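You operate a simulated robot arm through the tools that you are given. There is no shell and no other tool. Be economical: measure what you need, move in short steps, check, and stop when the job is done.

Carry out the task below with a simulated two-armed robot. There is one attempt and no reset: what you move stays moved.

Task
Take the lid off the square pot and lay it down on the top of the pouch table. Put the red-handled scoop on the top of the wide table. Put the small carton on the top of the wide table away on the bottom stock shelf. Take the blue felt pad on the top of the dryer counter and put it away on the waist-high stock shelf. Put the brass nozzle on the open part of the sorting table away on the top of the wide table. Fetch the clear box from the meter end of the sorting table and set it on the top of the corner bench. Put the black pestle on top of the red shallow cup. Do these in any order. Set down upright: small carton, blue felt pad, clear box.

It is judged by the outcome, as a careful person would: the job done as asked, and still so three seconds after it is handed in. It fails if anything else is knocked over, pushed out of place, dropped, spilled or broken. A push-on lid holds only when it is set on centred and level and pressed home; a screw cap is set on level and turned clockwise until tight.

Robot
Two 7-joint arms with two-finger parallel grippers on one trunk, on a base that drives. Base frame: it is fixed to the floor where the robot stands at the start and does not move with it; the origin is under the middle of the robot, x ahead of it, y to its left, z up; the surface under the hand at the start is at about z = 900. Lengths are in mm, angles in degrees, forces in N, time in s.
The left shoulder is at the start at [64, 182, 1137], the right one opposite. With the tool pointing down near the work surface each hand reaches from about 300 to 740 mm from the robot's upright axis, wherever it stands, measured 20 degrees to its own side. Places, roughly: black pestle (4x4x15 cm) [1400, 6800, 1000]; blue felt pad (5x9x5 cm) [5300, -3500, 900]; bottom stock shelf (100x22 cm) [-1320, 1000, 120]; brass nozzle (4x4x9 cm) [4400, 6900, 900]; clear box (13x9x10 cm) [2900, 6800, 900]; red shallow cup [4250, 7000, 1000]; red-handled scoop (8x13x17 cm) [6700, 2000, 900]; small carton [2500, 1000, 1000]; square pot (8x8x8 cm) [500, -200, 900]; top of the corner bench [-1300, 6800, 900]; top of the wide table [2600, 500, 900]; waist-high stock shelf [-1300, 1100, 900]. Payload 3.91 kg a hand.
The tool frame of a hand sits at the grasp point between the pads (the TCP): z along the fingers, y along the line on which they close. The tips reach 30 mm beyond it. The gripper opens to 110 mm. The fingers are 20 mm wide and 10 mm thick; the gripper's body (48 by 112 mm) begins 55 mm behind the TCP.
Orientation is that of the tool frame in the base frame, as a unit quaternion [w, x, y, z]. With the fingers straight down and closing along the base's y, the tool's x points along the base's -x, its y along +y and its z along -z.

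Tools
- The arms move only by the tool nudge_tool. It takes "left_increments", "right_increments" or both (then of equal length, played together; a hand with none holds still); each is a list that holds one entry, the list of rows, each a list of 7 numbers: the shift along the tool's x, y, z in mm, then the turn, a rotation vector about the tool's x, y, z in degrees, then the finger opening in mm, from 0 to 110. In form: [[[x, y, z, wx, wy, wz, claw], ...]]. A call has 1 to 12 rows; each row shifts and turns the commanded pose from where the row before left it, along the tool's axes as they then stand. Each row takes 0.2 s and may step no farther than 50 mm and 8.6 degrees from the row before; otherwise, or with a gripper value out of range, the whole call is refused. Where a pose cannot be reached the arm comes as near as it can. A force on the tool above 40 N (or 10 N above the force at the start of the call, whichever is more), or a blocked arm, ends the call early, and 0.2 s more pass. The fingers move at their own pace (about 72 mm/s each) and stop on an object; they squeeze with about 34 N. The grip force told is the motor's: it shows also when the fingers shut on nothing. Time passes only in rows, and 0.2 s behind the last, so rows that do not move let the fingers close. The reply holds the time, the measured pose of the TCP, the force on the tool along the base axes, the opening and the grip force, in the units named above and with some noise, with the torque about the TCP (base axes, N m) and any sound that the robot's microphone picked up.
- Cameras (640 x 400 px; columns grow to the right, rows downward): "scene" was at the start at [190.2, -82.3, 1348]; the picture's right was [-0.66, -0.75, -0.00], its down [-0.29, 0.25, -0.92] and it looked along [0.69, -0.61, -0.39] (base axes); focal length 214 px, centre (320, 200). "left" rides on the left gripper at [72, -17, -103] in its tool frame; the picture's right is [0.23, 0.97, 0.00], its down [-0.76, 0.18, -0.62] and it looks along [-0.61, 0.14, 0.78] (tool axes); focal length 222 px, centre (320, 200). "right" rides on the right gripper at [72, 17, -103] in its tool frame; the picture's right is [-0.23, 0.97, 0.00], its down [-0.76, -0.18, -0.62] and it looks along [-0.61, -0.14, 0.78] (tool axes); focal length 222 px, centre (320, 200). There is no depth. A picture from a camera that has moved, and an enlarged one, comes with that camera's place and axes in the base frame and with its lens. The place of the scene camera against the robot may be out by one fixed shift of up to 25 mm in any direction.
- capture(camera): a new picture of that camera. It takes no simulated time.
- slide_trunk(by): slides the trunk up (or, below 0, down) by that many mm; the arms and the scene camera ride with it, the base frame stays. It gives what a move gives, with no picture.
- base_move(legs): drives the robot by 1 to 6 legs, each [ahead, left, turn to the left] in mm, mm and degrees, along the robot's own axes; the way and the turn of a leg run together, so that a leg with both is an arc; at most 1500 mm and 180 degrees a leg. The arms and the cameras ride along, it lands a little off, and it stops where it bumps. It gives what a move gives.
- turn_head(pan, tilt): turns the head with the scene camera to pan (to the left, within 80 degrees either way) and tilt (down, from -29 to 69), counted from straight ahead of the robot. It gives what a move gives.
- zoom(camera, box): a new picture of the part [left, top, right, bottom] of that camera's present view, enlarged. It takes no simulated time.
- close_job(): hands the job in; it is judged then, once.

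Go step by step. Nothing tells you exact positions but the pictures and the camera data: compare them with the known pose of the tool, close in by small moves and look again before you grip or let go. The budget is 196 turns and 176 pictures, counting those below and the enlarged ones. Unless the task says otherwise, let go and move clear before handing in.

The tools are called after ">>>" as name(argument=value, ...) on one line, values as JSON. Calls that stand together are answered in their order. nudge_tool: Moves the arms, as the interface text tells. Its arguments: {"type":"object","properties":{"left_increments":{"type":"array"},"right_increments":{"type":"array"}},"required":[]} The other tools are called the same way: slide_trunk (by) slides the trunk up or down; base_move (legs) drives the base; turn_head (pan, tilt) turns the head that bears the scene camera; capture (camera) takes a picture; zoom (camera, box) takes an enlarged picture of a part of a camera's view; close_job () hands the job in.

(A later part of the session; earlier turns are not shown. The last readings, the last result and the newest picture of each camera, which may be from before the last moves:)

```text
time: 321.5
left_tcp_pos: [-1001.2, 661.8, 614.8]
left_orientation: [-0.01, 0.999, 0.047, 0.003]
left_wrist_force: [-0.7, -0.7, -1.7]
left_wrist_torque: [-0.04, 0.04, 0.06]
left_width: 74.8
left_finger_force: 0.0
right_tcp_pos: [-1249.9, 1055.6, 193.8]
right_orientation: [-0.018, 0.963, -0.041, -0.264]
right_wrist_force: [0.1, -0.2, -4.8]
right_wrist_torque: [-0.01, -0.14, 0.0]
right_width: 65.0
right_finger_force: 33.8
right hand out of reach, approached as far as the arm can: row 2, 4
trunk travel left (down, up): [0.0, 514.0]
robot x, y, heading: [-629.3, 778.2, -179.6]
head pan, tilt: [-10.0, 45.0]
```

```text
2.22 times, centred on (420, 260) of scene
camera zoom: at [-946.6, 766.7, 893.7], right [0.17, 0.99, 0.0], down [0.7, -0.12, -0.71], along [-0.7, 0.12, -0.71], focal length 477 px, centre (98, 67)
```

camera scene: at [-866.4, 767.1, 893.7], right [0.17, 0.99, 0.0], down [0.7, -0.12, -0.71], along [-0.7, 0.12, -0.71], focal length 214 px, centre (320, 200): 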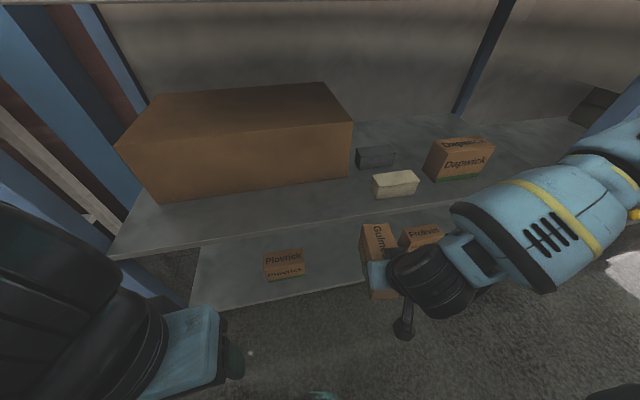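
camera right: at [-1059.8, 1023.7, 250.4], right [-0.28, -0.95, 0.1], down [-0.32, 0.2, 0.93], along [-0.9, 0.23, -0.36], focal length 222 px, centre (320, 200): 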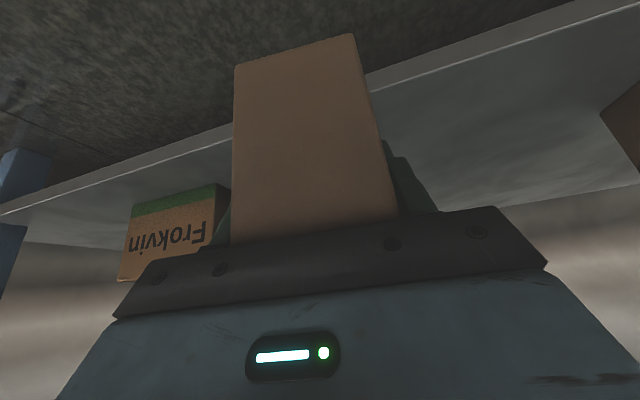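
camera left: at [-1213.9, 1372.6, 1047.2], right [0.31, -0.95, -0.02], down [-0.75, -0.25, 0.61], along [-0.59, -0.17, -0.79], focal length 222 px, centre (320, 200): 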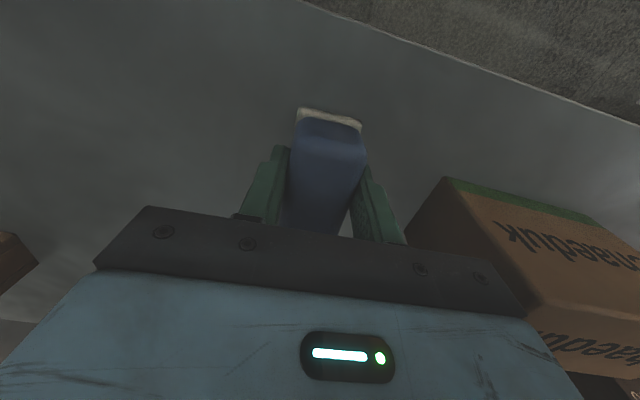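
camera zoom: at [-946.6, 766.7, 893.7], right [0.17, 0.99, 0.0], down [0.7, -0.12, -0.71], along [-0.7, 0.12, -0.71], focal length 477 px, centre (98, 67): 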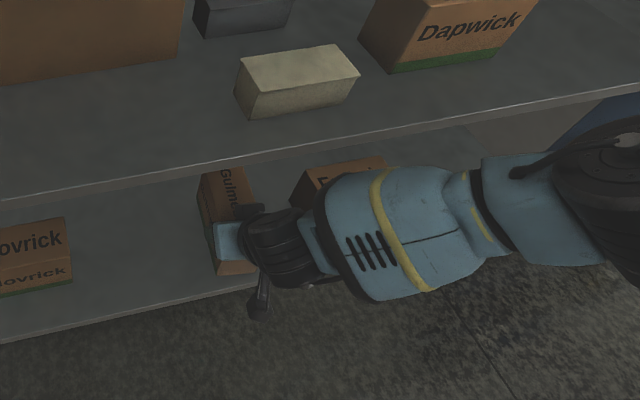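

>>> nudge_tool(right_increments=[[[0, -12, 0, 0, 0, 0, 0], [0, -8, 0, 0, 0, 0, 0], [2, 0, 3, 0, 0, 0, 0], [2, 0, 3, 0, 0, 0, 0], [2, 0, 3, 0, 0, 0, 0], [2, 0, 3, 0, 0, 0, 0], [1, 0, 2, 0, 0, 0, 0]]])

>>> capture(camera="right")

```text
time: 323.1
left_tcp_pos: [-999.2, 661.5, 614.8]
left_orientation: [-0.011, 0.999, 0.047, 0.002]
left_wrist_force: [-1.2, -0.1, -2.9]
left_wrist_torque: [-0.03, 0.02, 0.02]
left_width: 75.0
left_finger_force: 0.1
right_tcp_pos: [-1248.3, 1075.5, 184.3]
right_orientation: [-0.017, 0.963, -0.042, -0.267]
right_wrist_force: [2.8, -1.2, 23.9]
right_wrist_torque: [-0.95, -0.07, 0.36]
right_width: 65.3
right_finger_force: 33.9
right hand out of reach, approached as far as the arm can: row 7
trunk travel left (down, up): [0.0, 514.0]
robot x, y, heading: [-627.1, 777.0, -180.0]
head pan, tilt: [-10.0, 45.0]
```

```text
66 pictures are left
camera right: at [-1134.2, 1047.3, 236.4], right [-0.28, -0.95, 0.11], down [-0.32, 0.2, 0.93], along [-0.91, 0.23, -0.36], focal length 222 px, centre (320, 200)
```

right: 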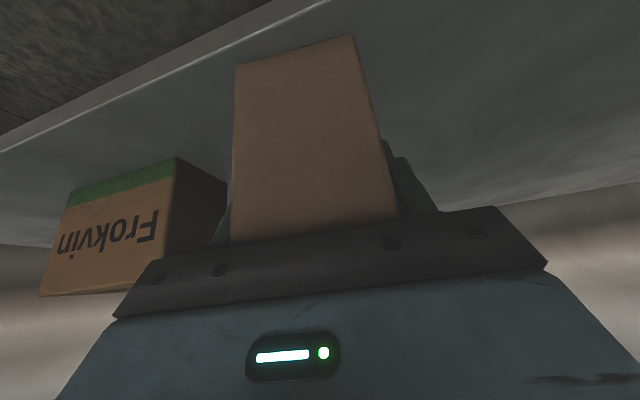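

Carton rests on the shelf. Open and back straight out with the base.

>>> nudge_tool(right_increments=[[[-1, 0, -2, 0, 0, 0, 0], [0, 0, 0, 0, 0, 0, 75], [0, 0, 0, 0, 0, 0, 85], [0, 0, 0, 0, 0, 0, 88], [0, 0, 0, 0, 0, 0, 88]]])

>>> base_move(legs=[[-250, 0, 0]])

>>> capture(camera="right")

```text
time: 324.3
left_tcp_pos: [-1001.1, 661.7, 614.2]
left_orientation: [-0.011, 0.999, 0.046, 0.003]
left_wrist_force: [-1.7, -1.5, -2.5]
left_wrist_torque: [-0.08, -0.02, 0.04]
left_width: 74.9
left_finger_force: 0.0
right_tcp_pos: [-1245.0, 1076.2, 183.8]
right_orientation: [-0.017, 0.963, -0.041, -0.264]
right_wrist_force: [-0.8, 0.6, 0.0]
right_wrist_torque: [-0.01, 0.01, -0.02]
right_width: 88.1
right_finger_force: 0.1
trunk travel left (down, up): [0.0, 514.0]
robot x, y, heading: [-626.1, 773.6, -179.9]
head pan, tilt: [-10.0, 45.0]
```

```text
time: 326.1
left_tcp_pos: [-750.8, 662.1, 614.0]
left_orientation: [-0.011, 0.999, 0.048, 0.003]
left_wrist_force: [-3.1, 0.5, -3.0]
left_wrist_torque: [-0.03, -0.09, 0.02]
left_width: 75.0
left_finger_force: 0.0
right_tcp_pos: [-998.1, 1076.9, 184.1]
right_orientation: [-0.017, 0.963, -0.041, -0.265]
right_wrist_force: [0.3, 0.4, 0.8]
right_wrist_torque: [0.01, -0.01, -0.01]
right_width: 88.0
right_finger_force: 0.0
trunk travel left (down, up): [0.0, 514.0]
robot x, y, heading: [-375.9, 779.2, -180.2]
head pan, tilt: [-10.0, 45.0]
```

```text
65 pictures are left
camera right: at [-883.5, 1048.4, 236.6], right [-0.28, -0.95, 0.1], down [-0.32, 0.2, 0.93], along [-0.9, 0.23, -0.36], focal length 222 px, centre (320, 200)
```

right: 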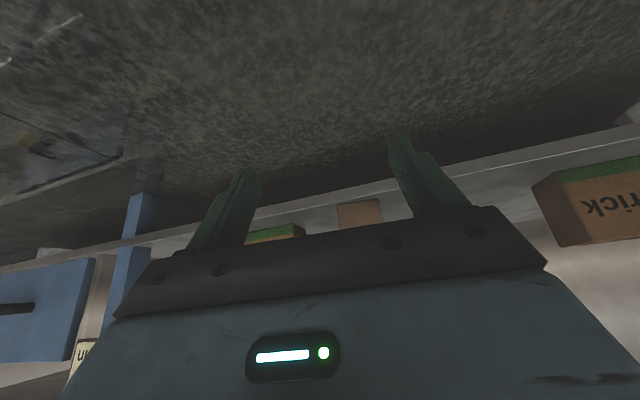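

Carton stands on the bottom shelf. Raise the trunk and restore the hands.

>>> slide_trunk(by=400)

>>> nudge_tool(right_increments=[[[-20, 0, -40, 0, 0, 0, 90], [-20, 0, -40, 0, 0, 0, 90], [-15, 0, -40, 0, 7.7, 0, 90], [-5, 0, -45, 0, 7.7, 0, 90], [0, 0, -45, 0, 7.7, 0, 90], [0, 0, -48, 0, 7.7, 0, 90], [10, 0, -48, 0, 0, 0, 90], [10, 0, -48, 0, 0, 0, 90], [20, 0, -45, 0, 0, 0, 90], [20, 0, -45, 0, 0, 0, 90], [25, 0, -42, 0, 0, 0, 90]]], left_increments=[[[0, 8, -14, 0, 0, 0, 90], [0, 8, -14, 0, 0, 0, 90], [0, 8, -14, 0, 0, 0, 90], [0, 8, -14, 0, 0, 0, 90], [0, 8, -14, 0, 0, 0, 90], [0, 8, -14, 0, 0, 0, 90], [0, 8, -14, 0, 0, 0, 90], [0, 8, -14, 0, 0, 0, 90], [0, 8, -14, 0, 0, 0, 90], [0, 8, -14, 0, 0, 0, 90], [0, 8, -14, 0, 0, 0, 90]]])

>>> turn_head(pan=-25, tilt=30)

>>> capture(camera="scene")

```text
time: 326.6
left_tcp_pos: [-752.4, 661.2, 618.4]
left_orientation: [-0.008, 0.999, 0.047, 0.003]
left_wrist_force: [-1.8, 0.4, 0.2]
left_wrist_torque: [-0.01, -0.17, 0.03]
left_width: 75.1
left_finger_force: 0.1
right_tcp_pos: [-996.3, 1076.7, 189.3]
right_orientation: [-0.016, 0.963, -0.04, -0.265]
right_wrist_force: [0.0, -0.4, -0.2]
right_wrist_torque: [-0.01, 0.01, -0.04]
right_width: 88.1
right_finger_force: 0.1
trunk travel left (down, up): [-7.0, 507.0]
robot x, y, heading: [-379.3, 776.7, -179.5]
head pan, tilt: [-10.0, 45.0]
stopped: the force on the tool passed its limit at 49 N (the readings are from after the stop); the commanded pose is now the measured one
```

```text
time: 326.9
left_tcp_pos: [-752.9, 657.0, 619.4]
left_orientation: [-0.004, 0.999, 0.054, 0.001]
left_wrist_force: [-2.3, -0.4, -1.3]
left_wrist_torque: [0.1, -0.23, -0.06]
left_width: 89.9
left_finger_force: 0.1
right_tcp_pos: [-995.1, 1076.7, 202.6]
right_orientation: [-0.018, 0.964, -0.04, -0.263]
right_wrist_force: [0.5, -0.1, -0.3]
right_wrist_torque: [-0.01, 0.01, 0.0]
right_width: 90.1
right_finger_force: 0.1
trunk travel left (down, up): [-7.0, 507.0]
robot x, y, heading: [-378.2, 777.0, -179.8]
head pan, tilt: [-10.0, 45.0]
stopped in row 1 (left hand): the force on the tool passed its limit at 80 N (the readings are from after the stop); the commanded pose is now the measured one
```

```text
time: 327.7
left_tcp_pos: [-751.6, 657.2, 619.5]
left_orientation: [-0.003, 0.999, 0.054, 0.001]
left_wrist_force: [-3.0, -0.7, -2.6]
left_wrist_torque: [0.15, -0.22, -0.07]
left_width: 90.1
left_finger_force: 0.0
right_tcp_pos: [-994.1, 1076.5, 203.3]
right_orientation: [-0.018, 0.964, -0.04, -0.263]
right_wrist_force: [-1.1, -0.4, 0.3]
right_wrist_torque: [0.0, -0.03, -0.03]
right_width: 90.1
right_finger_force: 0.1
trunk travel left (down, up): [-7.0, 507.0]
robot x, y, heading: [-376.4, 777.9, -179.6]
head pan, tilt: [-25.0, 30.0]
```

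```text
64 pictures are left
camera scene: at [-698.6, 791.3, 920.0], right [0.42, 0.91, 0.0], down [0.45, -0.21, -0.87], along [-0.79, 0.36, -0.5], focal length 214 px, centre (320, 200)
```

scene: 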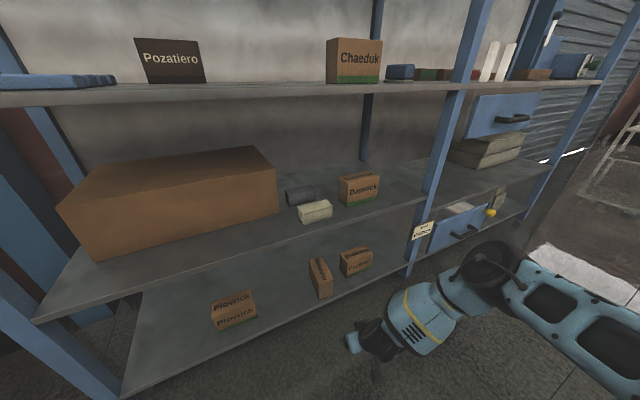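

Carton and pad are both in place. The left wrist is against the head; move it forward and outward first.

>>> nudge_tool(left_increments=[[[-25, 0, 5, 0, 0, 0, 90], [-40, 0, 5, 0, 0, 0, 90], [-40, 10, 0, 0, 0, 0, 90], [-10, 40, 0, 0, 0, 0, 90], [0, 45, 0, 0, 0, 0, 90], [0, 45, 0, 0, 0, 0, 90], [0, 45, 0, 0, 0, 0, 90]]])

>>> slide_trunk(by=400)

```text
time: 329.3
left_tcp_pos: [-845.9, 462.0, 607.3]
left_orientation: [-0.003, 0.999, 0.054, 0.002]
left_wrist_force: [0.7, 0.6, 0.2]
left_wrist_torque: [-0.05, 0.02, -0.02]
left_width: 90.0
left_finger_force: 0.1
right_tcp_pos: [-995.0, 1075.9, 202.8]
right_orientation: [-0.018, 0.964, -0.039, -0.263]
right_wrist_force: [-0.6, 0.1, 0.0]
right_wrist_torque: [-0.03, -0.01, -0.02]
right_width: 90.0
right_finger_force: 0.1
trunk travel left (down, up): [-7.0, 507.0]
robot x, y, heading: [-378.8, 776.0, -179.9]
head pan, tilt: [-25.0, 30.0]
```

```text
time: 333.1
left_tcp_pos: [-846.5, 462.1, 1008.6]
left_orientation: [-0.003, 0.998, 0.055, 0.002]
left_wrist_force: [0.2, 0.0, -0.9]
left_wrist_torque: [-0.01, -0.02, -0.01]
left_width: 90.0
left_finger_force: 0.0
right_tcp_pos: [-1070.1, 1075.1, 784.6]
right_orientation: [-0.011, 0.911, -0.043, -0.41]
right_wrist_force: [-0.3, 0.6, 0.2]
right_wrist_torque: [-0.05, 0.04, 0.0]
right_width: 90.2
right_finger_force: 0.2
trunk travel left (down, up): [-407.0, 107.0]
robot x, y, heading: [-376.5, 776.1, -179.9]
head pan, tilt: [-25.0, 30.0]
```

>>> nudge_tool(right_increments=[[[0, 0, -45, 0, 8, 0, 90], [0, 0, -45, 0, 8, 0, 90], [0, 0, -45, 0, 8, 0, 90], [0, 0, -45, 0, 8, 0, 90], [0, 0, -45, 0, 8, 0, 90], [0, 0, -45, 0, 8, 0, 90], [40, 0, -25, 0, 0, 0, 90], [40, 0, -25, 0, 0, 0, 90], [40, 0, -25, 0, 0, 0, 90], [40, 0, -25, 0, 0, 0, 90], [40, 0, -25, 0, 0, 0, 90]]], left_increments=[[[10, 0, -15, 0, 0, 0, 90], [10, 0, -15, 0, 0, 0, 90], [10, 0, -15, 0, 0, 0, 90], [10, 0, -15, 0, 0, 0, 90], [10, 0, -15, 0, 0, 0, 90], [10, 0, -15, 0, 0, 0, 90], [10, 0, -15, 0, 0, 0, 90], [10, 0, -15, 0, 0, 0, 90], [10, 0, -15, 0, 0, 0, 90], [10, 0, -15, 0, 0, 0, 90], [10, 0, -15, 0, 0, 0, 90]]])

```text
time: 335.5
left_tcp_pos: [-734.9, 472.4, 1174.7]
left_orientation: [-0.003, 0.999, 0.053, 0.0]
left_wrist_force: [0.6, -0.3, 0.2]
left_wrist_torque: [-0.01, 0.02, 0.02]
left_width: 90.0
left_finger_force: 0.0
right_tcp_pos: [-744.7, 1055.0, 1140.5]
right_orientation: [0.008, 0.999, -0.044, -0.004]
right_wrist_force: [0.5, 0.0, -0.1]
right_wrist_torque: [-0.01, 0.03, -0.03]
right_width: 89.9
right_finger_force: 0.0
trunk travel left (down, up): [-407.0, 107.0]
robot x, y, heading: [-375.2, 775.0, -179.6]
head pan, tilt: [-25.0, 30.0]
```

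Hands restored. Turn north and drive toward the sorting table.

>>> base_move(legs=[[0, 0, -90], [1500, 100, 0]])

>>> turn_head(pan=-15, tilt=12)

>>> capture(camera="scene")

```text
refused: leg 2 is longer than a leg can be; nothing moved
```

```text
time: 336.4
left_tcp_pos: [-737.7, 471.2, 1173.5]
left_orientation: [-0.004, 0.999, 0.054, 0.002]
left_wrist_force: [-0.2, 0.5, -0.7]
left_wrist_torque: [-0.01, 0.0, -0.01]
left_width: 90.1
left_finger_force: 0.0
right_tcp_pos: [-746.9, 1054.3, 1139.1]
right_orientation: [0.008, 0.999, -0.044, -0.004]
right_wrist_force: [0.7, 0.0, 0.8]
right_wrist_torque: [-0.01, 0.02, 0.02]
right_width: 90.2
right_finger_force: 0.0
trunk travel left (down, up): [-407.0, 107.0]
robot x, y, heading: [-378.2, 775.2, -179.5]
head pan, tilt: [-15.0, 12.0]
```

```text
63 pictures are left
camera scene: at [-572.4, 778.0, 1373.7], right [0.25, 0.97, 0.0], down [0.2, -0.05, -0.98], along [-0.95, 0.25, -0.21], focal length 214 px, centre (320, 200)
```

scene: 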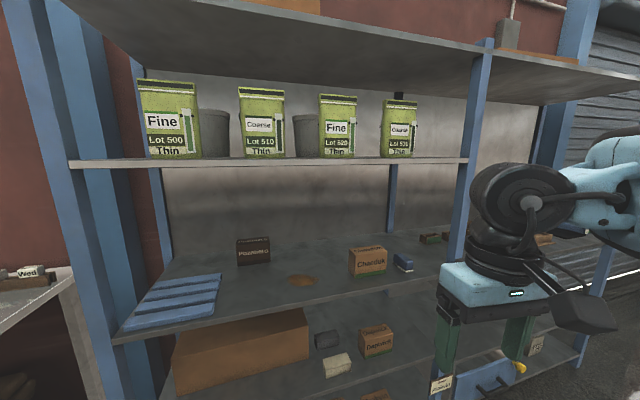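

Pad seen standing correctly. Turn and drive north.

>>> base_move(legs=[[0, 0, -90.5], [1490, 100, 0], [700, 0, 0]])

>>> capture(camera="scene")

```text
time: 350.9
left_tcp_pos: [-855.4, 3309.7, 1174.2]
left_orientation: [-0.003, 0.752, -0.659, 0.003]
left_wrist_force: [0.2, -0.4, 0.3]
left_wrist_torque: [0.0, -0.03, -0.01]
left_width: 90.1
left_finger_force: 0.1
right_tcp_pos: [-274.8, 3333.5, 1139.7]
right_orientation: [-0.002, -0.684, 0.729, 0.008]
right_wrist_force: [0.5, -0.3, 0.4]
right_wrist_torque: [0.03, 0.0, 0.01]
right_width: 90.1
right_finger_force: 0.0
trunk travel left (down, up): [-407.0, 107.0]
robot x, y, heading: [-544.4, 2957.5, 91.7]
head pan, tilt: [-15.0, 12.0]
```

```text
62 pictures are left
camera scene: at [-518.1, 3138.1, 1373.7], right [0.97, -0.23, 0.0], down [-0.05, -0.2, -0.98], along [0.23, 0.95, -0.21], focal length 214 px, centre (320, 200)
```

scene: 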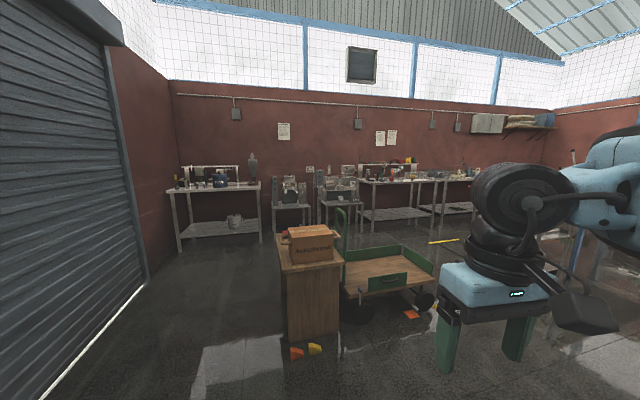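

The sorting table front is near y≈6560. Route west of the stand with the box, then east along y≈5800.

>>> base_move(legs=[[1300, 450, -1.7], [1490, 0, 0], [0, -1400, 0], [0, -800, 0]])

>>> turn_head(pan=-10, tilt=25)

>>> capture(camera="scene")

```text
time: 383.7
left_tcp_pos: [824.2, 6132.2, 1174.5]
left_orientation: [-0.002, 0.748, -0.663, 0.003]
left_wrist_force: [-0.3, 0.4, -0.4]
left_wrist_torque: [0.0, 0.01, 0.01]
left_width: 90.0
left_finger_force: 0.1
right_tcp_pos: [1406.8, 6147.4, 1139.5]
right_orientation: [-0.003, -0.68, 0.733, 0.008]
right_wrist_force: [0.0, 0.0, 0.3]
right_wrist_torque: [-0.04, 0.03, -0.01]
right_width: 89.9
right_finger_force: 0.1
trunk travel left (down, up): [-407.0, 107.0]
robot x, y, heading: [1136.0, 5777.1, 91.0]
head pan, tilt: [-15.0, 12.0]
```

```text
time: 384.5
left_tcp_pos: [823.3, 6132.1, 1173.6]
left_orientation: [-0.002, 0.748, -0.663, 0.002]
left_wrist_force: [-0.5, 0.3, -0.3]
left_wrist_torque: [0.0, 0.03, 0.01]
left_width: 89.9
left_finger_force: 0.0
right_tcp_pos: [1407.0, 6148.9, 1139.4]
right_orientation: [-0.003, -0.681, 0.732, 0.008]
right_wrist_force: [0.3, 0.4, -0.1]
right_wrist_torque: [-0.01, 0.0, 0.01]
right_width: 89.8
right_finger_force: 0.0
trunk travel left (down, up): [-407.0, 107.0]
robot x, y, heading: [1135.3, 5777.3, 91.3]
head pan, tilt: [-10.0, 25.0]
```

```text
61 pictures are left
camera scene: at [1152.0, 5956.7, 1352.7], right [0.99, -0.16, 0.0], down [-0.07, -0.42, -0.91], along [0.14, 0.9, -0.42], focal length 214 px, centre (320, 200)
```

scene: 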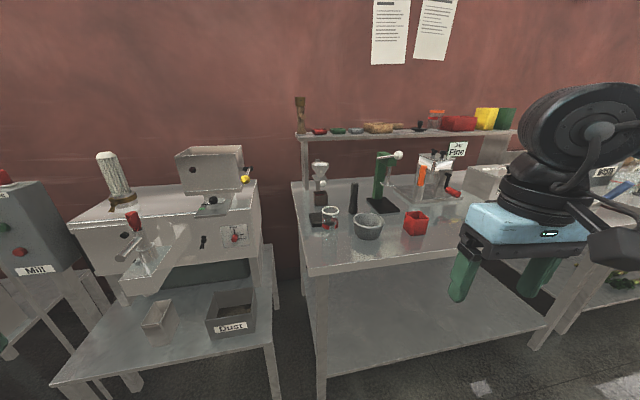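

Black pestle stands at about (1407,6760). Raise the left hand clear of the mill machine and drive up to the table.

>>> nudge_tool(left_increments=[[[0, 0, -40, 0, 0, 0, 90], [10, -10, -40, 0, 0, 0, 90], [10, -20, -40, 0, 0, 0, 90], [10, -20, -10, 0, 0, 0, 90]]])

>>> base_move(legs=[[0, -85, -1.3], [370, 0, 0]])

>>> turn_head(pan=-18, tilt=35)

>>> capture(camera="scene")

>>> capture(camera="right")

```text
time: 385.5
left_tcp_pos: [881.7, 6110.0, 1299.7]
left_orientation: [-0.002, 0.749, -0.663, 0.004]
left_wrist_force: [0.6, 0.2, 0.0]
left_wrist_torque: [0.01, 0.01, 0.02]
left_width: 89.9
left_finger_force: 0.0
left hand out of reach, approached as far as the arm can: row 3
right_tcp_pos: [1406.8, 6148.1, 1139.6]
right_orientation: [-0.003, -0.681, 0.732, 0.007]
right_wrist_force: [-0.1, 0.6, -0.7]
right_wrist_torque: [0.02, -0.01, -0.02]
right_width: 90.1
right_finger_force: 0.1
trunk travel left (down, up): [-407.0, 107.0]
robot x, y, heading: [1132.9, 5776.8, 91.0]
head pan, tilt: [-10.0, 25.0]
```

```text
time: 388.9
left_tcp_pos: [972.2, 6487.2, 1299.0]
left_orientation: [-0.003, 0.742, -0.67, 0.003]
left_wrist_force: [0.3, -0.6, -0.5]
left_wrist_torque: [-0.04, 0.0, 0.01]
left_width: 90.0
left_finger_force: 0.0
right_tcp_pos: [1498.1, 6515.9, 1139.5]
right_orientation: [-0.003, -0.674, 0.739, 0.008]
right_wrist_force: [0.2, -0.3, -0.5]
right_wrist_torque: [-0.06, 0.04, 0.03]
right_width: 89.9
right_finger_force: 0.1
trunk travel left (down, up): [-407.0, 107.0]
robot x, y, heading: [1219.8, 6147.8, 90.1]
head pan, tilt: [-10.0, 25.0]
```

```text
time: 389.6
left_tcp_pos: [973.0, 6487.2, 1299.5]
left_orientation: [-0.003, 0.742, -0.67, 0.003]
left_wrist_force: [0.4, 0.3, -0.1]
left_wrist_torque: [-0.01, -0.01, -0.02]
left_width: 90.2
left_finger_force: 0.0
right_tcp_pos: [1499.4, 6515.9, 1138.8]
right_orientation: [-0.003, -0.674, 0.739, 0.008]
right_wrist_force: [0.4, -0.1, -0.1]
right_wrist_torque: [-0.02, -0.01, 0.0]
right_width: 89.9
right_finger_force: 0.0
trunk travel left (down, up): [-407.0, 107.0]
robot x, y, heading: [1219.7, 6151.4, 89.7]
head pan, tilt: [-18.0, 35.0]
```

```text
60 pictures are left
camera scene: at [1251.7, 6321.9, 1336.9], right [0.95, -0.31, 0.0], down [-0.18, -0.55, -0.82], along [0.25, 0.78, -0.57], focal length 214 px, centre (320, 200)
```

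scene: 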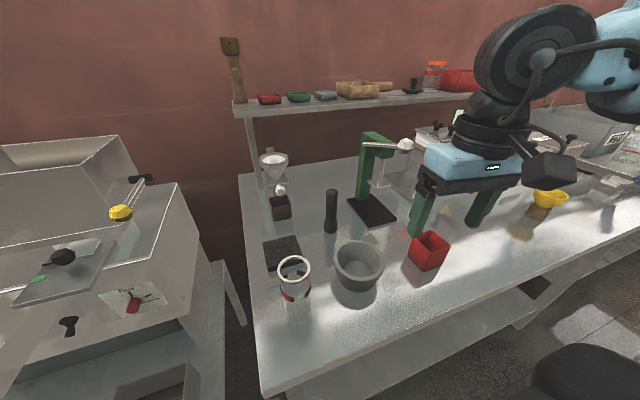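

```text
59 pictures are left
camera right: at [1476.6, 6443.6, 1243.5], right [-0.95, 0.32, 0.02], down [0.26, 0.74, 0.63], along [0.18, 0.6, -0.78], focal length 222 px, centre (320, 200)
```

right: 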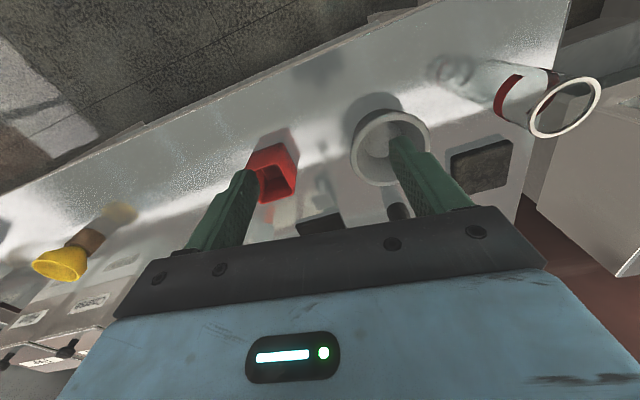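

Pestle base near (1403,6755). Move right hand left, then forward over it.

>>> nudge_tool(right_increments=[[[0, 37, -5, 0, 0, 0, 90], [0, 37, -5, 0, 0, 0, 90], [0, 36, -5, 0, 0, 0, 90], [-40, 0, 0, 0, 0, 0, 90], [-40, 0, 0, 0, 0, 0, 90], [-40, 0, 0, 0, 0, 0, 90], [-40, 0, 0, 0, 0, 0, 90]]])

>>> capture(camera="right")

>>> capture(camera="scene")

```text
time: 391.2
left_tcp_pos: [973.4, 6489.2, 1298.1]
left_orientation: [-0.001, 0.742, -0.67, 0.004]
left_wrist_force: [0.0, 0.3, -0.5]
left_wrist_torque: [-0.02, 0.01, 0.01]
left_width: 90.2
left_finger_force: 0.0
right_tcp_pos: [1416.9, 6687.3, 1156.4]
right_orientation: [-0.002, -0.673, 0.74, 0.008]
right_wrist_force: [-0.7, 0.1, 0.7]
right_wrist_torque: [-0.04, -0.02, 0.02]
right_width: 90.2
right_finger_force: 0.0
right hand out of reach, approached as far as the arm can: row 7
trunk travel left (down, up): [-407.0, 107.0]
robot x, y, heading: [1219.1, 6145.3, 90.2]
head pan, tilt: [-18.0, 35.0]
```

```text
58 pictures are left
camera right: at [1393.8, 6616.1, 1260.9], right [-0.95, 0.32, 0.02], down [0.26, 0.74, 0.62], along [0.19, 0.6, -0.78], focal length 222 px, centre (320, 200)
```

right: 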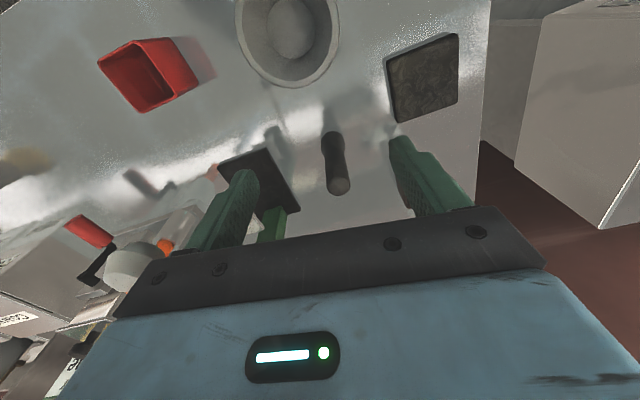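

```text
57 pictures are left
camera scene: at [1252.7, 6323.6, 1336.5], right [0.95, -0.31, 0.0], down [-0.18, -0.55, -0.82], along [0.25, 0.78, -0.57], focal length 214 px, centre (320, 200)
```

scene: 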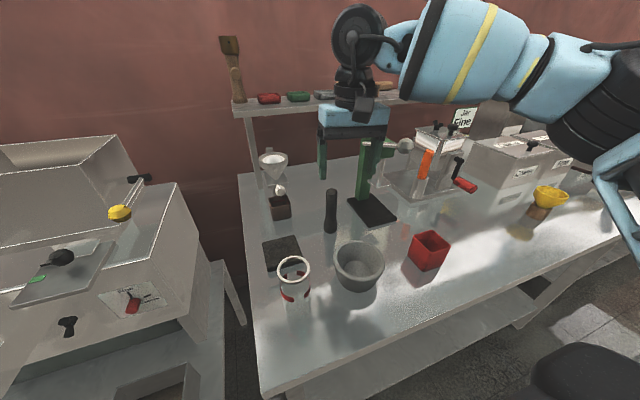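

Pestle at (1418,6769), top z≈1047. Advance and descend straddling it.

>>> nudge_tool(right_increments=[[[-20, 2, 30, 0, 0, 0, 80], [-20, 2, 30, 0, 0, 0, 80], [-20, 2, 35, 0, 0, 0, 80], [-20, 1, 30, 0, 0, 0, 80]]])

>>> capture(camera="right")

```text
time: 392.2
left_tcp_pos: [972.1, 6485.4, 1299.5]
left_orientation: [-0.002, 0.743, -0.67, 0.003]
left_wrist_force: [-0.9, 0.2, 0.3]
left_wrist_torque: [0.0, -0.02, 0.0]
left_width: 89.8
left_finger_force: 0.0
right_tcp_pos: [1445.0, 6740.7, 1044.0]
right_orientation: [-0.003, -0.674, 0.739, 0.008]
right_wrist_force: [-0.5, 0.0, 0.4]
right_wrist_torque: [0.01, 0.02, 0.03]
right_width: 80.1
right_finger_force: 0.1
right hand out of reach, approached as far as the arm can: row 1, 2, 3, 4
trunk travel left (down, up): [-407.0, 107.0]
robot x, y, heading: [1216.2, 6151.2, 90.0]
head pan, tilt: [-18.0, 35.0]
```

```text
56 pictures are left
camera right: at [1423.4, 6668.6, 1148.0], right [-0.95, 0.32, 0.02], down [0.26, 0.74, 0.63], along [0.18, 0.6, -0.78], focal length 222 px, centre (320, 200)
```

right: 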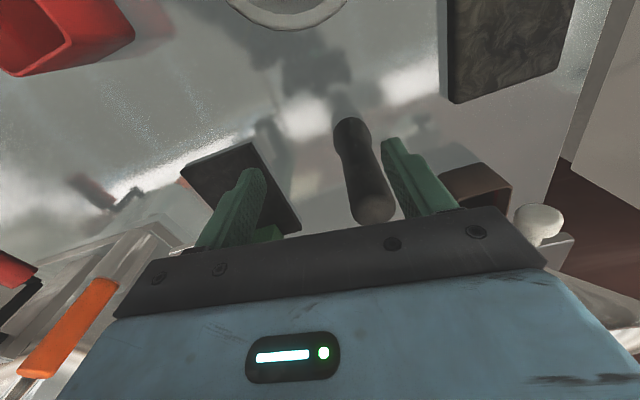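

Reach-limited and off-centre; raise, shift the base left/forward slightly.

>>> nudge_tool(right_increments=[[[0, 0, -25, 0, 0, 0, 80], [0, 0, -20, 0, 0, 0, 80]]])

>>> base_move(legs=[[32, 30, 0]])

>>> capture(camera="right")

```text
time: 392.8
left_tcp_pos: [972.4, 6487.9, 1299.5]
left_orientation: [-0.002, 0.742, -0.67, 0.003]
left_wrist_force: [0.3, 0.3, 0.7]
left_wrist_torque: [-0.02, 0.04, -0.01]
left_width: 90.1
left_finger_force: 0.0
right_tcp_pos: [1444.7, 6739.6, 1089.0]
right_orientation: [-0.003, -0.674, 0.739, 0.009]
right_wrist_force: [0.1, -0.5, 0.5]
right_wrist_torque: [-0.04, 0.05, 0.0]
right_width: 80.0
right_finger_force: 0.0
trunk travel left (down, up): [-407.0, 107.0]
robot x, y, heading: [1219.1, 6148.8, 90.1]
head pan, tilt: [-18.0, 35.0]
```

```text
time: 393.7
left_tcp_pos: [942.9, 6519.6, 1299.3]
left_orientation: [-0.002, 0.742, -0.67, 0.003]
left_wrist_force: [0.5, -0.2, -0.4]
left_wrist_torque: [-0.01, 0.02, 0.01]
left_width: 89.8
left_finger_force: 0.0
right_tcp_pos: [1414.5, 6770.9, 1088.9]
right_orientation: [-0.002, -0.674, 0.739, 0.009]
right_wrist_force: [0.3, 0.8, -0.2]
right_wrist_torque: [-0.01, -0.02, -0.02]
right_width: 79.7
right_finger_force: 0.1
trunk travel left (down, up): [-407.0, 107.0]
robot x, y, heading: [1186.1, 6180.4, 90.0]
head pan, tilt: [-18.0, 35.0]
```

```text
55 pictures are left
camera right: at [1394.1, 6699.2, 1193.2], right [-0.95, 0.32, 0.02], down [0.26, 0.74, 0.63], along [0.19, 0.6, -0.78], focal length 222 px, centre (320, 200)
```

right: 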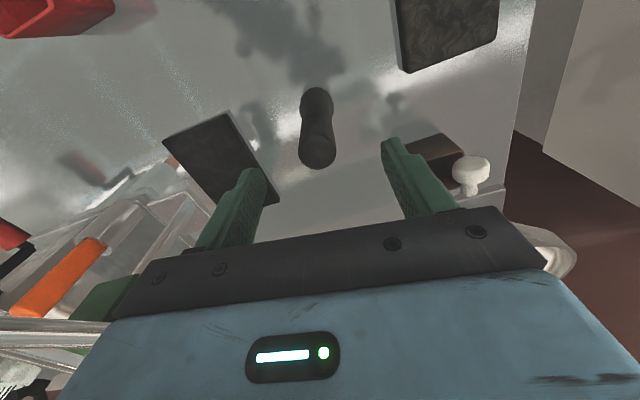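

Aligned over the pestle. Descend and grip.

>>> nudge_tool(right_increments=[[[0, 0, 25, 0, 0, 0, 80], [0, 0, 25, 0, 0, 0, 80], [0, 0, 20, 0, 0, 0, 80], [0, 0, 0, 0, 0, 0, 40], [0, 0, 0, 0, 0, 0, 10], [0, 0, 0, 0, 0, 0, 0], [0, 0, 0, 0, 0, 0, 0]]])

>>> capture(camera="right")

```text
time: 395.3
left_tcp_pos: [942.9, 6518.0, 1298.5]
left_orientation: [-0.003, 0.742, -0.67, 0.003]
left_wrist_force: [1.0, 0.0, -0.1]
left_wrist_torque: [0.01, -0.02, 0.0]
left_width: 89.9
left_finger_force: 0.0
right_tcp_pos: [1415.7, 6771.0, 1018.5]
right_orientation: [-0.003, -0.674, 0.739, 0.008]
right_wrist_force: [0.6, 0.1, 0.3]
right_wrist_torque: [0.0, -0.15, -0.02]
right_width: 29.0
right_finger_force: 33.9
trunk travel left (down, up): [-407.0, 107.0]
robot x, y, heading: [1190.1, 6182.9, 90.0]
head pan, tilt: [-18.0, 35.0]
```

```text
54 pictures are left
camera right: at [1393.1, 6699.3, 1122.7], right [-0.95, 0.32, 0.02], down [0.26, 0.74, 0.63], along [0.18, 0.6, -0.78], focal length 222 px, centre (320, 200)
```

right: 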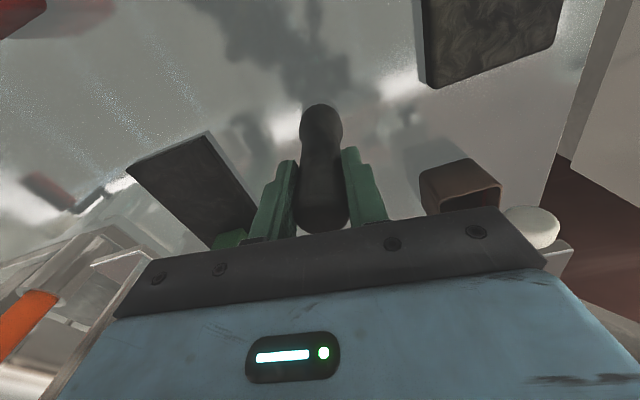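

Gripped. Lift and back away.

>>> nudge_tool(right_increments=[[[0, 0, -10, 0, 0, 0, 0], [0, 0, -30, 0, 0, 0, 0], [0, 0, -35, 0, 0, 0, 0], [5, 0, -40, 0, 0, 0, 0], [20, 0, -40, 0, 0, 0, 0], [30, 0, -35, 0, 0, 0, 0]]])

>>> base_move(legs=[[-420, 0, 0]])

>>> nudge_tool(right_increments=[[[40, -10, -5, 0, 0, 0, 0], [40, -10, -5, 0, 0, 0, 0], [40, -10, -5, 0, 0, 0, 0], [40, -10, -5, 0, 0, 0, 0]]])

>>> turn_head(pan=-50, tilt=18)

>>> capture(camera="scene")

```text
time: 396.7
left_tcp_pos: [943.0, 6516.5, 1300.5]
left_orientation: [-0.003, 0.742, -0.67, 0.003]
left_wrist_force: [-0.2, -1.1, 0.4]
left_wrist_torque: [-0.03, 0.0, 0.0]
left_width: 90.1
left_finger_force: 0.0
right_tcp_pos: [1415.7, 6712.4, 1199.1]
right_orientation: [-0.002, -0.674, 0.739, 0.007]
right_wrist_force: [0.2, -0.3, -1.6]
right_wrist_torque: [0.03, 0.0, 0.01]
right_width: 28.9
right_finger_force: 34.0
right hand out of reach, approached as far as the arm can: row 4
trunk travel left (down, up): [-407.0, 107.0]
robot x, y, heading: [1189.9, 6178.2, 90.1]
head pan, tilt: [-18.0, 35.0]
```

```text
time: 399.3
left_tcp_pos: [943.1, 6100.9, 1299.0]
left_orientation: [-0.003, 0.741, -0.671, 0.003]
left_wrist_force: [-0.7, -0.3, -0.1]
left_wrist_torque: [0.04, 0.01, 0.01]
left_width: 89.9
left_finger_force: 0.1
right_tcp_pos: [1417.5, 6295.3, 1197.5]
right_orientation: [-0.003, -0.673, 0.74, 0.008]
right_wrist_force: [-0.4, -0.9, -1.7]
right_wrist_torque: [-0.01, 0.01, 0.0]
right_width: 28.2
right_finger_force: 33.5
trunk travel left (down, up): [-407.0, 107.0]
robot x, y, heading: [1189.4, 5765.5, 90.1]
head pan, tilt: [-18.0, 35.0]
```

```text
time: 400.3
left_tcp_pos: [943.9, 6100.6, 1299.9]
left_orientation: [-0.002, 0.741, -0.671, 0.003]
left_wrist_force: [0.0, 0.2, -0.5]
left_wrist_torque: [0.03, -0.01, 0.0]
left_width: 90.2
left_finger_force: 0.1
right_tcp_pos: [1443.1, 6129.7, 1217.1]
right_orientation: [-0.003, -0.672, 0.741, 0.009]
right_wrist_force: [-0.2, -1.3, -1.4]
right_wrist_torque: [0.03, 0.01, -0.01]
right_width: 28.5
right_finger_force: 34.5
trunk travel left (down, up): [-407.0, 107.0]
robot x, y, heading: [1185.8, 5761.1, 89.9]
head pan, tilt: [-18.0, 35.0]
```

```text
time: 401.3
left_tcp_pos: [943.8, 6100.4, 1299.1]
left_orientation: [-0.002, 0.741, -0.671, 0.003]
left_wrist_force: [-0.1, -0.2, 0.4]
left_wrist_torque: [0.04, -0.05, 0.01]
left_width: 90.0
left_finger_force: 0.1
right_tcp_pos: [1441.7, 6132.9, 1214.8]
right_orientation: [-0.003, -0.672, 0.74, 0.008]
right_wrist_force: [-0.3, 0.2, -1.8]
right_wrist_torque: [-0.04, -0.05, 0.02]
right_width: 28.4
right_finger_force: 33.8
trunk travel left (down, up): [-407.0, 107.0]
robot x, y, heading: [1187.2, 5765.5, 89.6]
head pan, tilt: [-50.0, 18.0]
```

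```text
53 pictures are left
camera scene: at [1266.3, 5911.6, 1363.9], right [0.64, -0.77, 0.0], down [-0.24, -0.2, -0.95], along [0.73, 0.61, -0.31], focal length 214 px, centre (320, 200)
```

scene: 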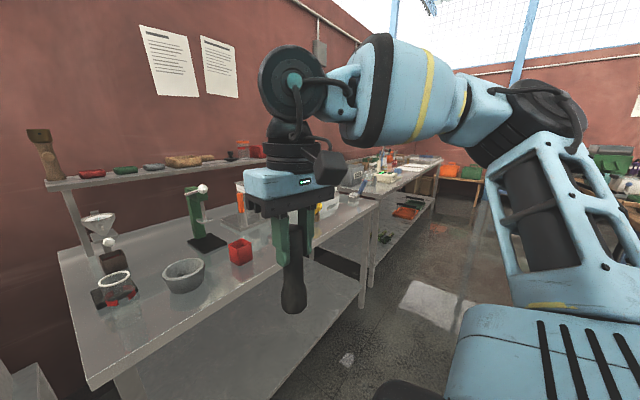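

Strafe east along the row to the cup near x≈4250.

>>> base_move(legs=[[0, -1400, 0], [0, -1300, 0]])

>>> turn_head(pan=-5, tilt=22)

>>> capture(camera="scene")

```text
time: 425.0
left_tcp_pos: [3645.3, 6097.9, 1300.1]
left_orientation: [-0.003, 0.741, -0.671, 0.003]
left_wrist_force: [0.1, -0.4, 0.6]
left_wrist_torque: [0.03, -0.02, 0.02]
left_width: 89.9
left_finger_force: 0.1
right_tcp_pos: [4145.6, 6128.2, 1215.3]
right_orientation: [-0.003, -0.673, 0.74, 0.008]
right_wrist_force: [0.8, 0.4, -1.7]
right_wrist_torque: [0.0, -0.03, -0.01]
right_width: 28.0
right_finger_force: 34.1
trunk travel left (down, up): [-407.0, 107.0]
robot x, y, heading: [3892.1, 5759.5, 89.9]
head pan, tilt: [-50.0, 18.0]
```

```text
time: 426.1
left_tcp_pos: [3646.2, 6098.9, 1298.7]
left_orientation: [-0.002, 0.741, -0.671, 0.002]
left_wrist_force: [-0.7, -0.1, 0.5]
left_wrist_torque: [-0.01, -0.03, 0.02]
left_width: 90.1
left_finger_force: 0.1
right_tcp_pos: [4145.0, 6127.9, 1216.3]
right_orientation: [-0.003, -0.672, 0.74, 0.009]
right_wrist_force: [-0.3, -0.3, -0.6]
right_wrist_torque: [-0.01, -0.01, 0.0]
right_width: 28.0
right_finger_force: 34.4
trunk travel left (down, up): [-407.0, 107.0]
robot x, y, heading: [3887.5, 5758.5, 90.0]
head pan, tilt: [-5.0, 22.0]
```

```text
52 pictures are left
camera scene: at [3906.4, 5941.1, 1357.4], right [1.0, -0.09, 0.0], down [-0.03, -0.37, -0.93], along [0.09, 0.92, -0.37], focal length 214 px, centre (320, 200)
```

scene: 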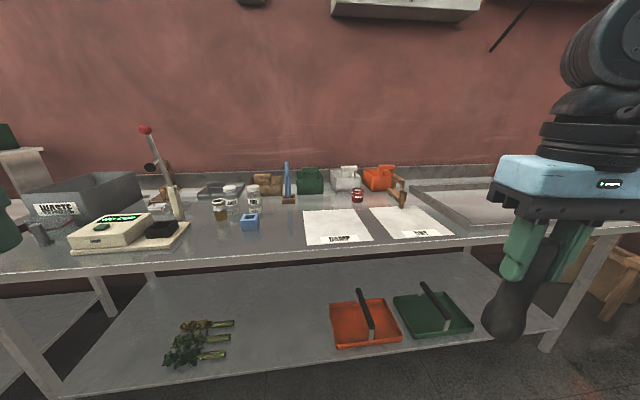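

>>> zoom(camera="scene", box=[310, 150, 470, 250])

>>> zoom(camera="scene", box=[0, 110, 300, 270])

```text
4.00 times, centred on (390, 200) of scene
camera zoom: at [3906.4, 5941.1, 1357.4], right [1.0, -0.09, 0.0], down [-0.03, -0.37, -0.93], along [0.09, 0.92, -0.37], focal length 858 px, centre (40, 200)
```

zoom: 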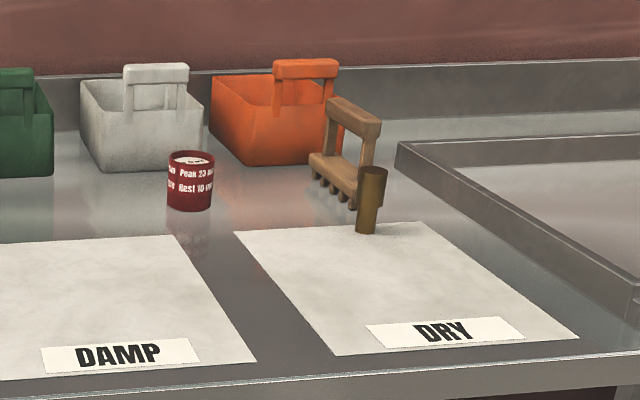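

```text
2.13 times, centred on (150, 190) of scene
camera zoom: at [3906.4, 5941.1, 1357.4], right [1.0, -0.09, 0.0], down [-0.03, -0.37, -0.93], along [0.09, 0.92, -0.37], focal length 458 px, centre (683, 221)
```

zoom: 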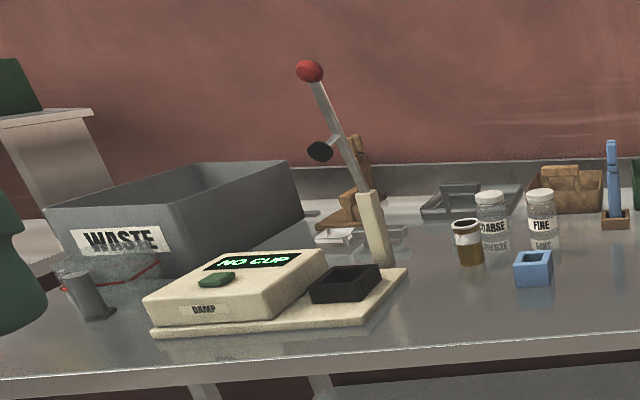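

The red cup (~59 mm wide, on table) is at ~(4202,7020) — too deep for a vertical tool holding the pestle. I'll set the pestle down upright at a bare spot near (3815,6640), and regrip it with a forward-tilted tool.

>>> base_move(legs=[[0, 250, 0], [470, 0, 0]])

>>> nudge_tool(right_increments=[[[-20, 40, 10, 0, 0, 0, 0], [-20, 40, 20, 0, 0, 0, 0], [0, 0, 40, 0, 0, 0, 0], [0, 0, 40, 0, 0, 0, 0], [0, 0, 40, 0, 0, 0, 0]]])

>>> turn_head(pan=-20, tilt=40)

>>> capture(camera="scene")

```text
time: 431.3
left_tcp_pos: [3395.3, 6569.0, 1299.3]
left_orientation: [-0.002, 0.742, -0.67, 0.003]
left_wrist_force: [0.0, 0.4, 0.6]
left_wrist_torque: [-0.05, 0.0, 0.03]
left_width: 89.9
left_finger_force: 0.1
right_tcp_pos: [3894.6, 6600.4, 1215.3]
right_orientation: [-0.003, -0.673, 0.74, 0.008]
right_wrist_force: [0.1, 0.6, -1.9]
right_wrist_torque: [0.02, 0.01, -0.01]
right_width: 28.1
right_finger_force: 33.6
trunk travel left (down, up): [-407.0, 107.0]
robot x, y, heading: [3640.8, 6228.3, 89.6]
head pan, tilt: [-5.0, 22.0]
```

```text
time: 432.5
left_tcp_pos: [3396.1, 6569.4, 1299.9]
left_orientation: [-0.002, 0.742, -0.671, 0.003]
left_wrist_force: [-0.2, 0.9, 0.6]
left_wrist_torque: [0.01, 0.03, 0.03]
left_width: 89.7
left_finger_force: 0.1
right_tcp_pos: [3816.7, 6648.8, 1066.4]
right_orientation: [-0.002, -0.674, 0.739, 0.009]
right_wrist_force: [0.1, 0.2, -2.1]
right_wrist_torque: [-0.01, 0.01, 0.02]
right_width: 28.0
right_finger_force: 34.4
trunk travel left (down, up): [-407.0, 107.0]
robot x, y, heading: [3642.4, 6233.1, 89.9]
head pan, tilt: [-5.0, 22.0]
```

```text
time: 433.3
left_tcp_pos: [3396.6, 6569.8, 1299.7]
left_orientation: [-0.002, 0.742, -0.671, 0.003]
left_wrist_force: [-0.7, 0.2, 0.9]
left_wrist_torque: [-0.01, 0.02, -0.04]
left_width: 90.0
left_finger_force: 0.0
right_tcp_pos: [3816.9, 6647.6, 1068.3]
right_orientation: [-0.003, -0.673, 0.739, 0.008]
right_wrist_force: [0.1, 0.0, -1.6]
right_wrist_torque: [-0.03, 0.01, -0.01]
right_width: 28.4
right_finger_force: 34.6
trunk travel left (down, up): [-407.0, 107.0]
robot x, y, heading: [3640.9, 6228.5, 90.2]
head pan, tilt: [-20.0, 40.0]
```

```text
49 pictures are left
camera scene: at [3676.7, 6400.5, 1329.3], right [0.94, -0.34, 0.0], down [-0.22, -0.6, -0.77], along [0.26, 0.72, -0.64], focal length 214 px, centre (320, 200)
```

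scene: 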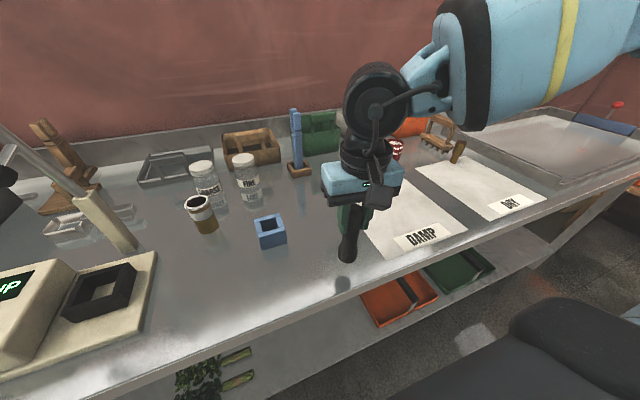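

Clear spot. Lower to contact and release.

>>> nudge_tool(right_increments=[[[0, 0, 20, 0, 0, 0, 0], [0, 0, 18, 0, 0, 0, 0], [0, 0, 6, 0, 0, 0, 0], [0, 0, 3, 0, 0, 0, 0], [0, 0, 2, 0, 0, 0, 0], [0, 0, 2, 0, 0, 0, 0], [0, 0, 2, 0, 0, 0, 0]]])

```text
time: 434.9
left_tcp_pos: [3396.0, 6567.2, 1299.2]
left_orientation: [-0.003, 0.741, -0.671, 0.003]
left_wrist_force: [1.0, 0.8, 0.1]
left_wrist_torque: [-0.01, -0.01, 0.02]
left_width: 90.2
left_finger_force: 0.0
right_tcp_pos: [3815.9, 6650.0, 1019.6]
right_orientation: [0.0, -0.672, 0.74, 0.013]
right_wrist_force: [1.9, -8.0, 19.6]
right_wrist_torque: [-0.95, -0.57, -0.12]
right_width: 28.3
right_finger_force: 34.0
trunk travel left (down, up): [-407.0, 107.0]
robot x, y, heading: [3642.0, 6231.4, 90.2]
head pan, tilt: [-20.0, 40.0]
stopped in row 7 (right hand): the force on the tool passed its limit at 43 N (the readings are from after the stop); the commanded pose is now the measured one
```

Pestle stands. Open, rise, tilt 45°, and come back down on it.

>>> nudge_tool(right_increments=[[[0, 0, -3, 0, 0, 0, 0], [0, 0, 0, 0, 0, 0, 50], [0, 0, 0, 0, 0, 0, 80], [0, 0, 0, 0, 0, 0, 80], [0, 0, -45, 0, 0, 0, 80], [0, 0, -45, 0, 0, 0, 80], [0, 0, 0, 0, -7.5, 0, 80], [0, 0, 0, 0, -7.5, 0, 80], [0, 0, 0, 0, -7.5, 0, 80], [0, 0, 0, 0, -7.5, 0, 80], [0, 0, 0, 0, -7.5, 0, 80], [0, 0, 0, 0, -7.5, 0, 80]]])

>>> capture(camera="right")

>>> capture(camera="scene")

```text
time: 437.5
left_tcp_pos: [3396.4, 6569.1, 1298.8]
left_orientation: [-0.002, 0.742, -0.671, 0.004]
left_wrist_force: [0.2, -0.5, 0.2]
left_wrist_torque: [-0.02, 0.01, 0.0]
left_width: 90.1
left_finger_force: 0.2
right_tcp_pos: [3816.2, 6649.5, 1111.8]
right_orientation: [0.282, -0.617, 0.684, 0.268]
right_wrist_force: [0.2, 0.2, -1.0]
right_wrist_torque: [-0.02, -0.04, -0.02]
right_width: 80.1
right_finger_force: 0.1
trunk travel left (down, up): [-407.0, 107.0]
robot x, y, heading: [3639.9, 6228.8, 89.8]
head pan, tilt: [-20.0, 40.0]
```

```text
48 pictures are left
camera right: at [3789.5, 6526.9, 1132.0], right [-0.95, 0.25, 0.18], down [0.2, 0.06, 0.98], along [0.23, 0.97, -0.11], focal length 222 px, centre (320, 200)
```

right: 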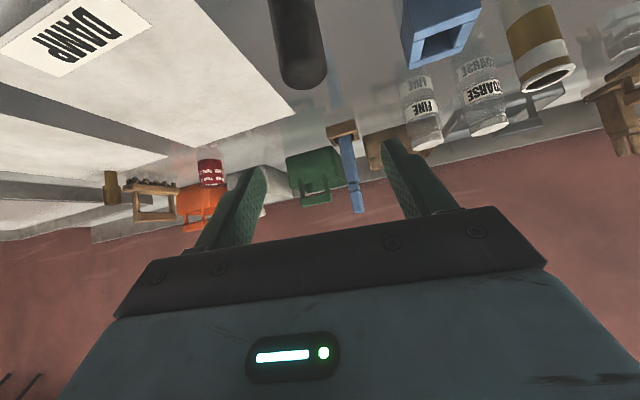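

```text
47 pictures are left
camera scene: at [3677.0, 6400.6, 1329.3], right [0.94, -0.34, 0.0], down [-0.22, -0.6, -0.77], along [0.26, 0.72, -0.64], focal length 214 px, centre (320, 200)
```

scene: 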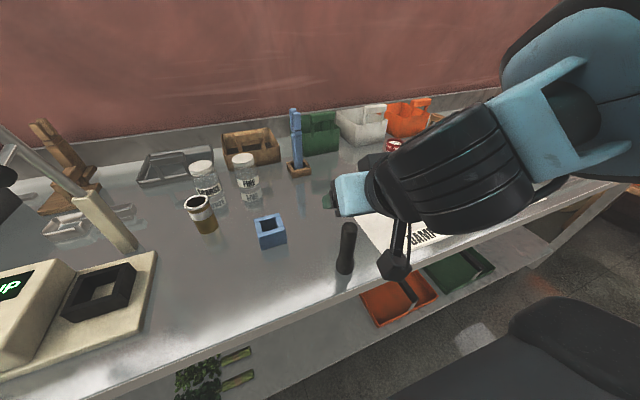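

>>> nudge_tool(right_increments=[[[21, 0, 21, 0, 0, 0, 80], [21, 0, 21, 0, 0, 0, 80], [21, 0, 21, 0, 0, 0, 80], [0, 0, 0, 0, 0, 0, 40], [0, 0, 0, 0, 0, 0, 10], [0, 0, 0, 0, 0, 0, 0], [0, 0, 0, 0, 0, 0, 0]]])

>>> capture(camera="right")

```text
time: 439.1
left_tcp_pos: [3396.0, 6569.5, 1299.6]
left_orientation: [-0.002, 0.743, -0.67, 0.003]
left_wrist_force: [0.4, 0.2, 0.7]
left_wrist_torque: [0.0, 0.0, 0.0]
left_width: 90.1
left_finger_force: 0.0
right_tcp_pos: [3809.6, 6666.4, 1026.1]
right_orientation: [0.282, -0.617, 0.684, 0.268]
right_wrist_force: [0.8, -0.3, 1.7]
right_wrist_torque: [-0.13, -0.1, 0.02]
right_width: 28.0
right_finger_force: 34.0
right hand out of reach, approached as far as the arm can: row 1, 2
trunk travel left (down, up): [-407.0, 107.0]
robot x, y, heading: [3638.8, 6232.5, 90.0]
head pan, tilt: [-20.0, 40.0]
```

```text
46 pictures are left
camera right: at [3781.9, 6544.0, 1046.9], right [-0.95, 0.25, 0.18], down [0.2, 0.06, 0.98], along [0.23, 0.97, -0.11], focal length 222 px, centre (320, 200)
```

right: 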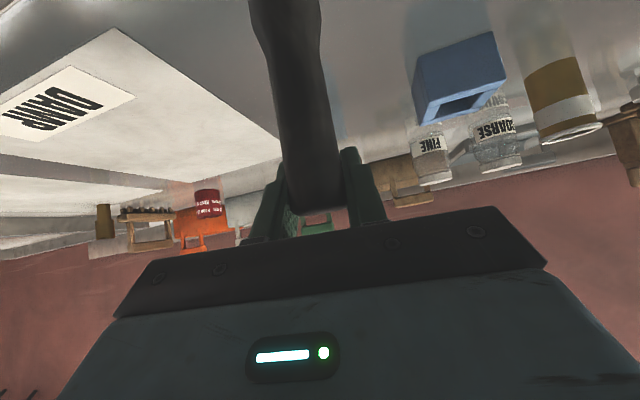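

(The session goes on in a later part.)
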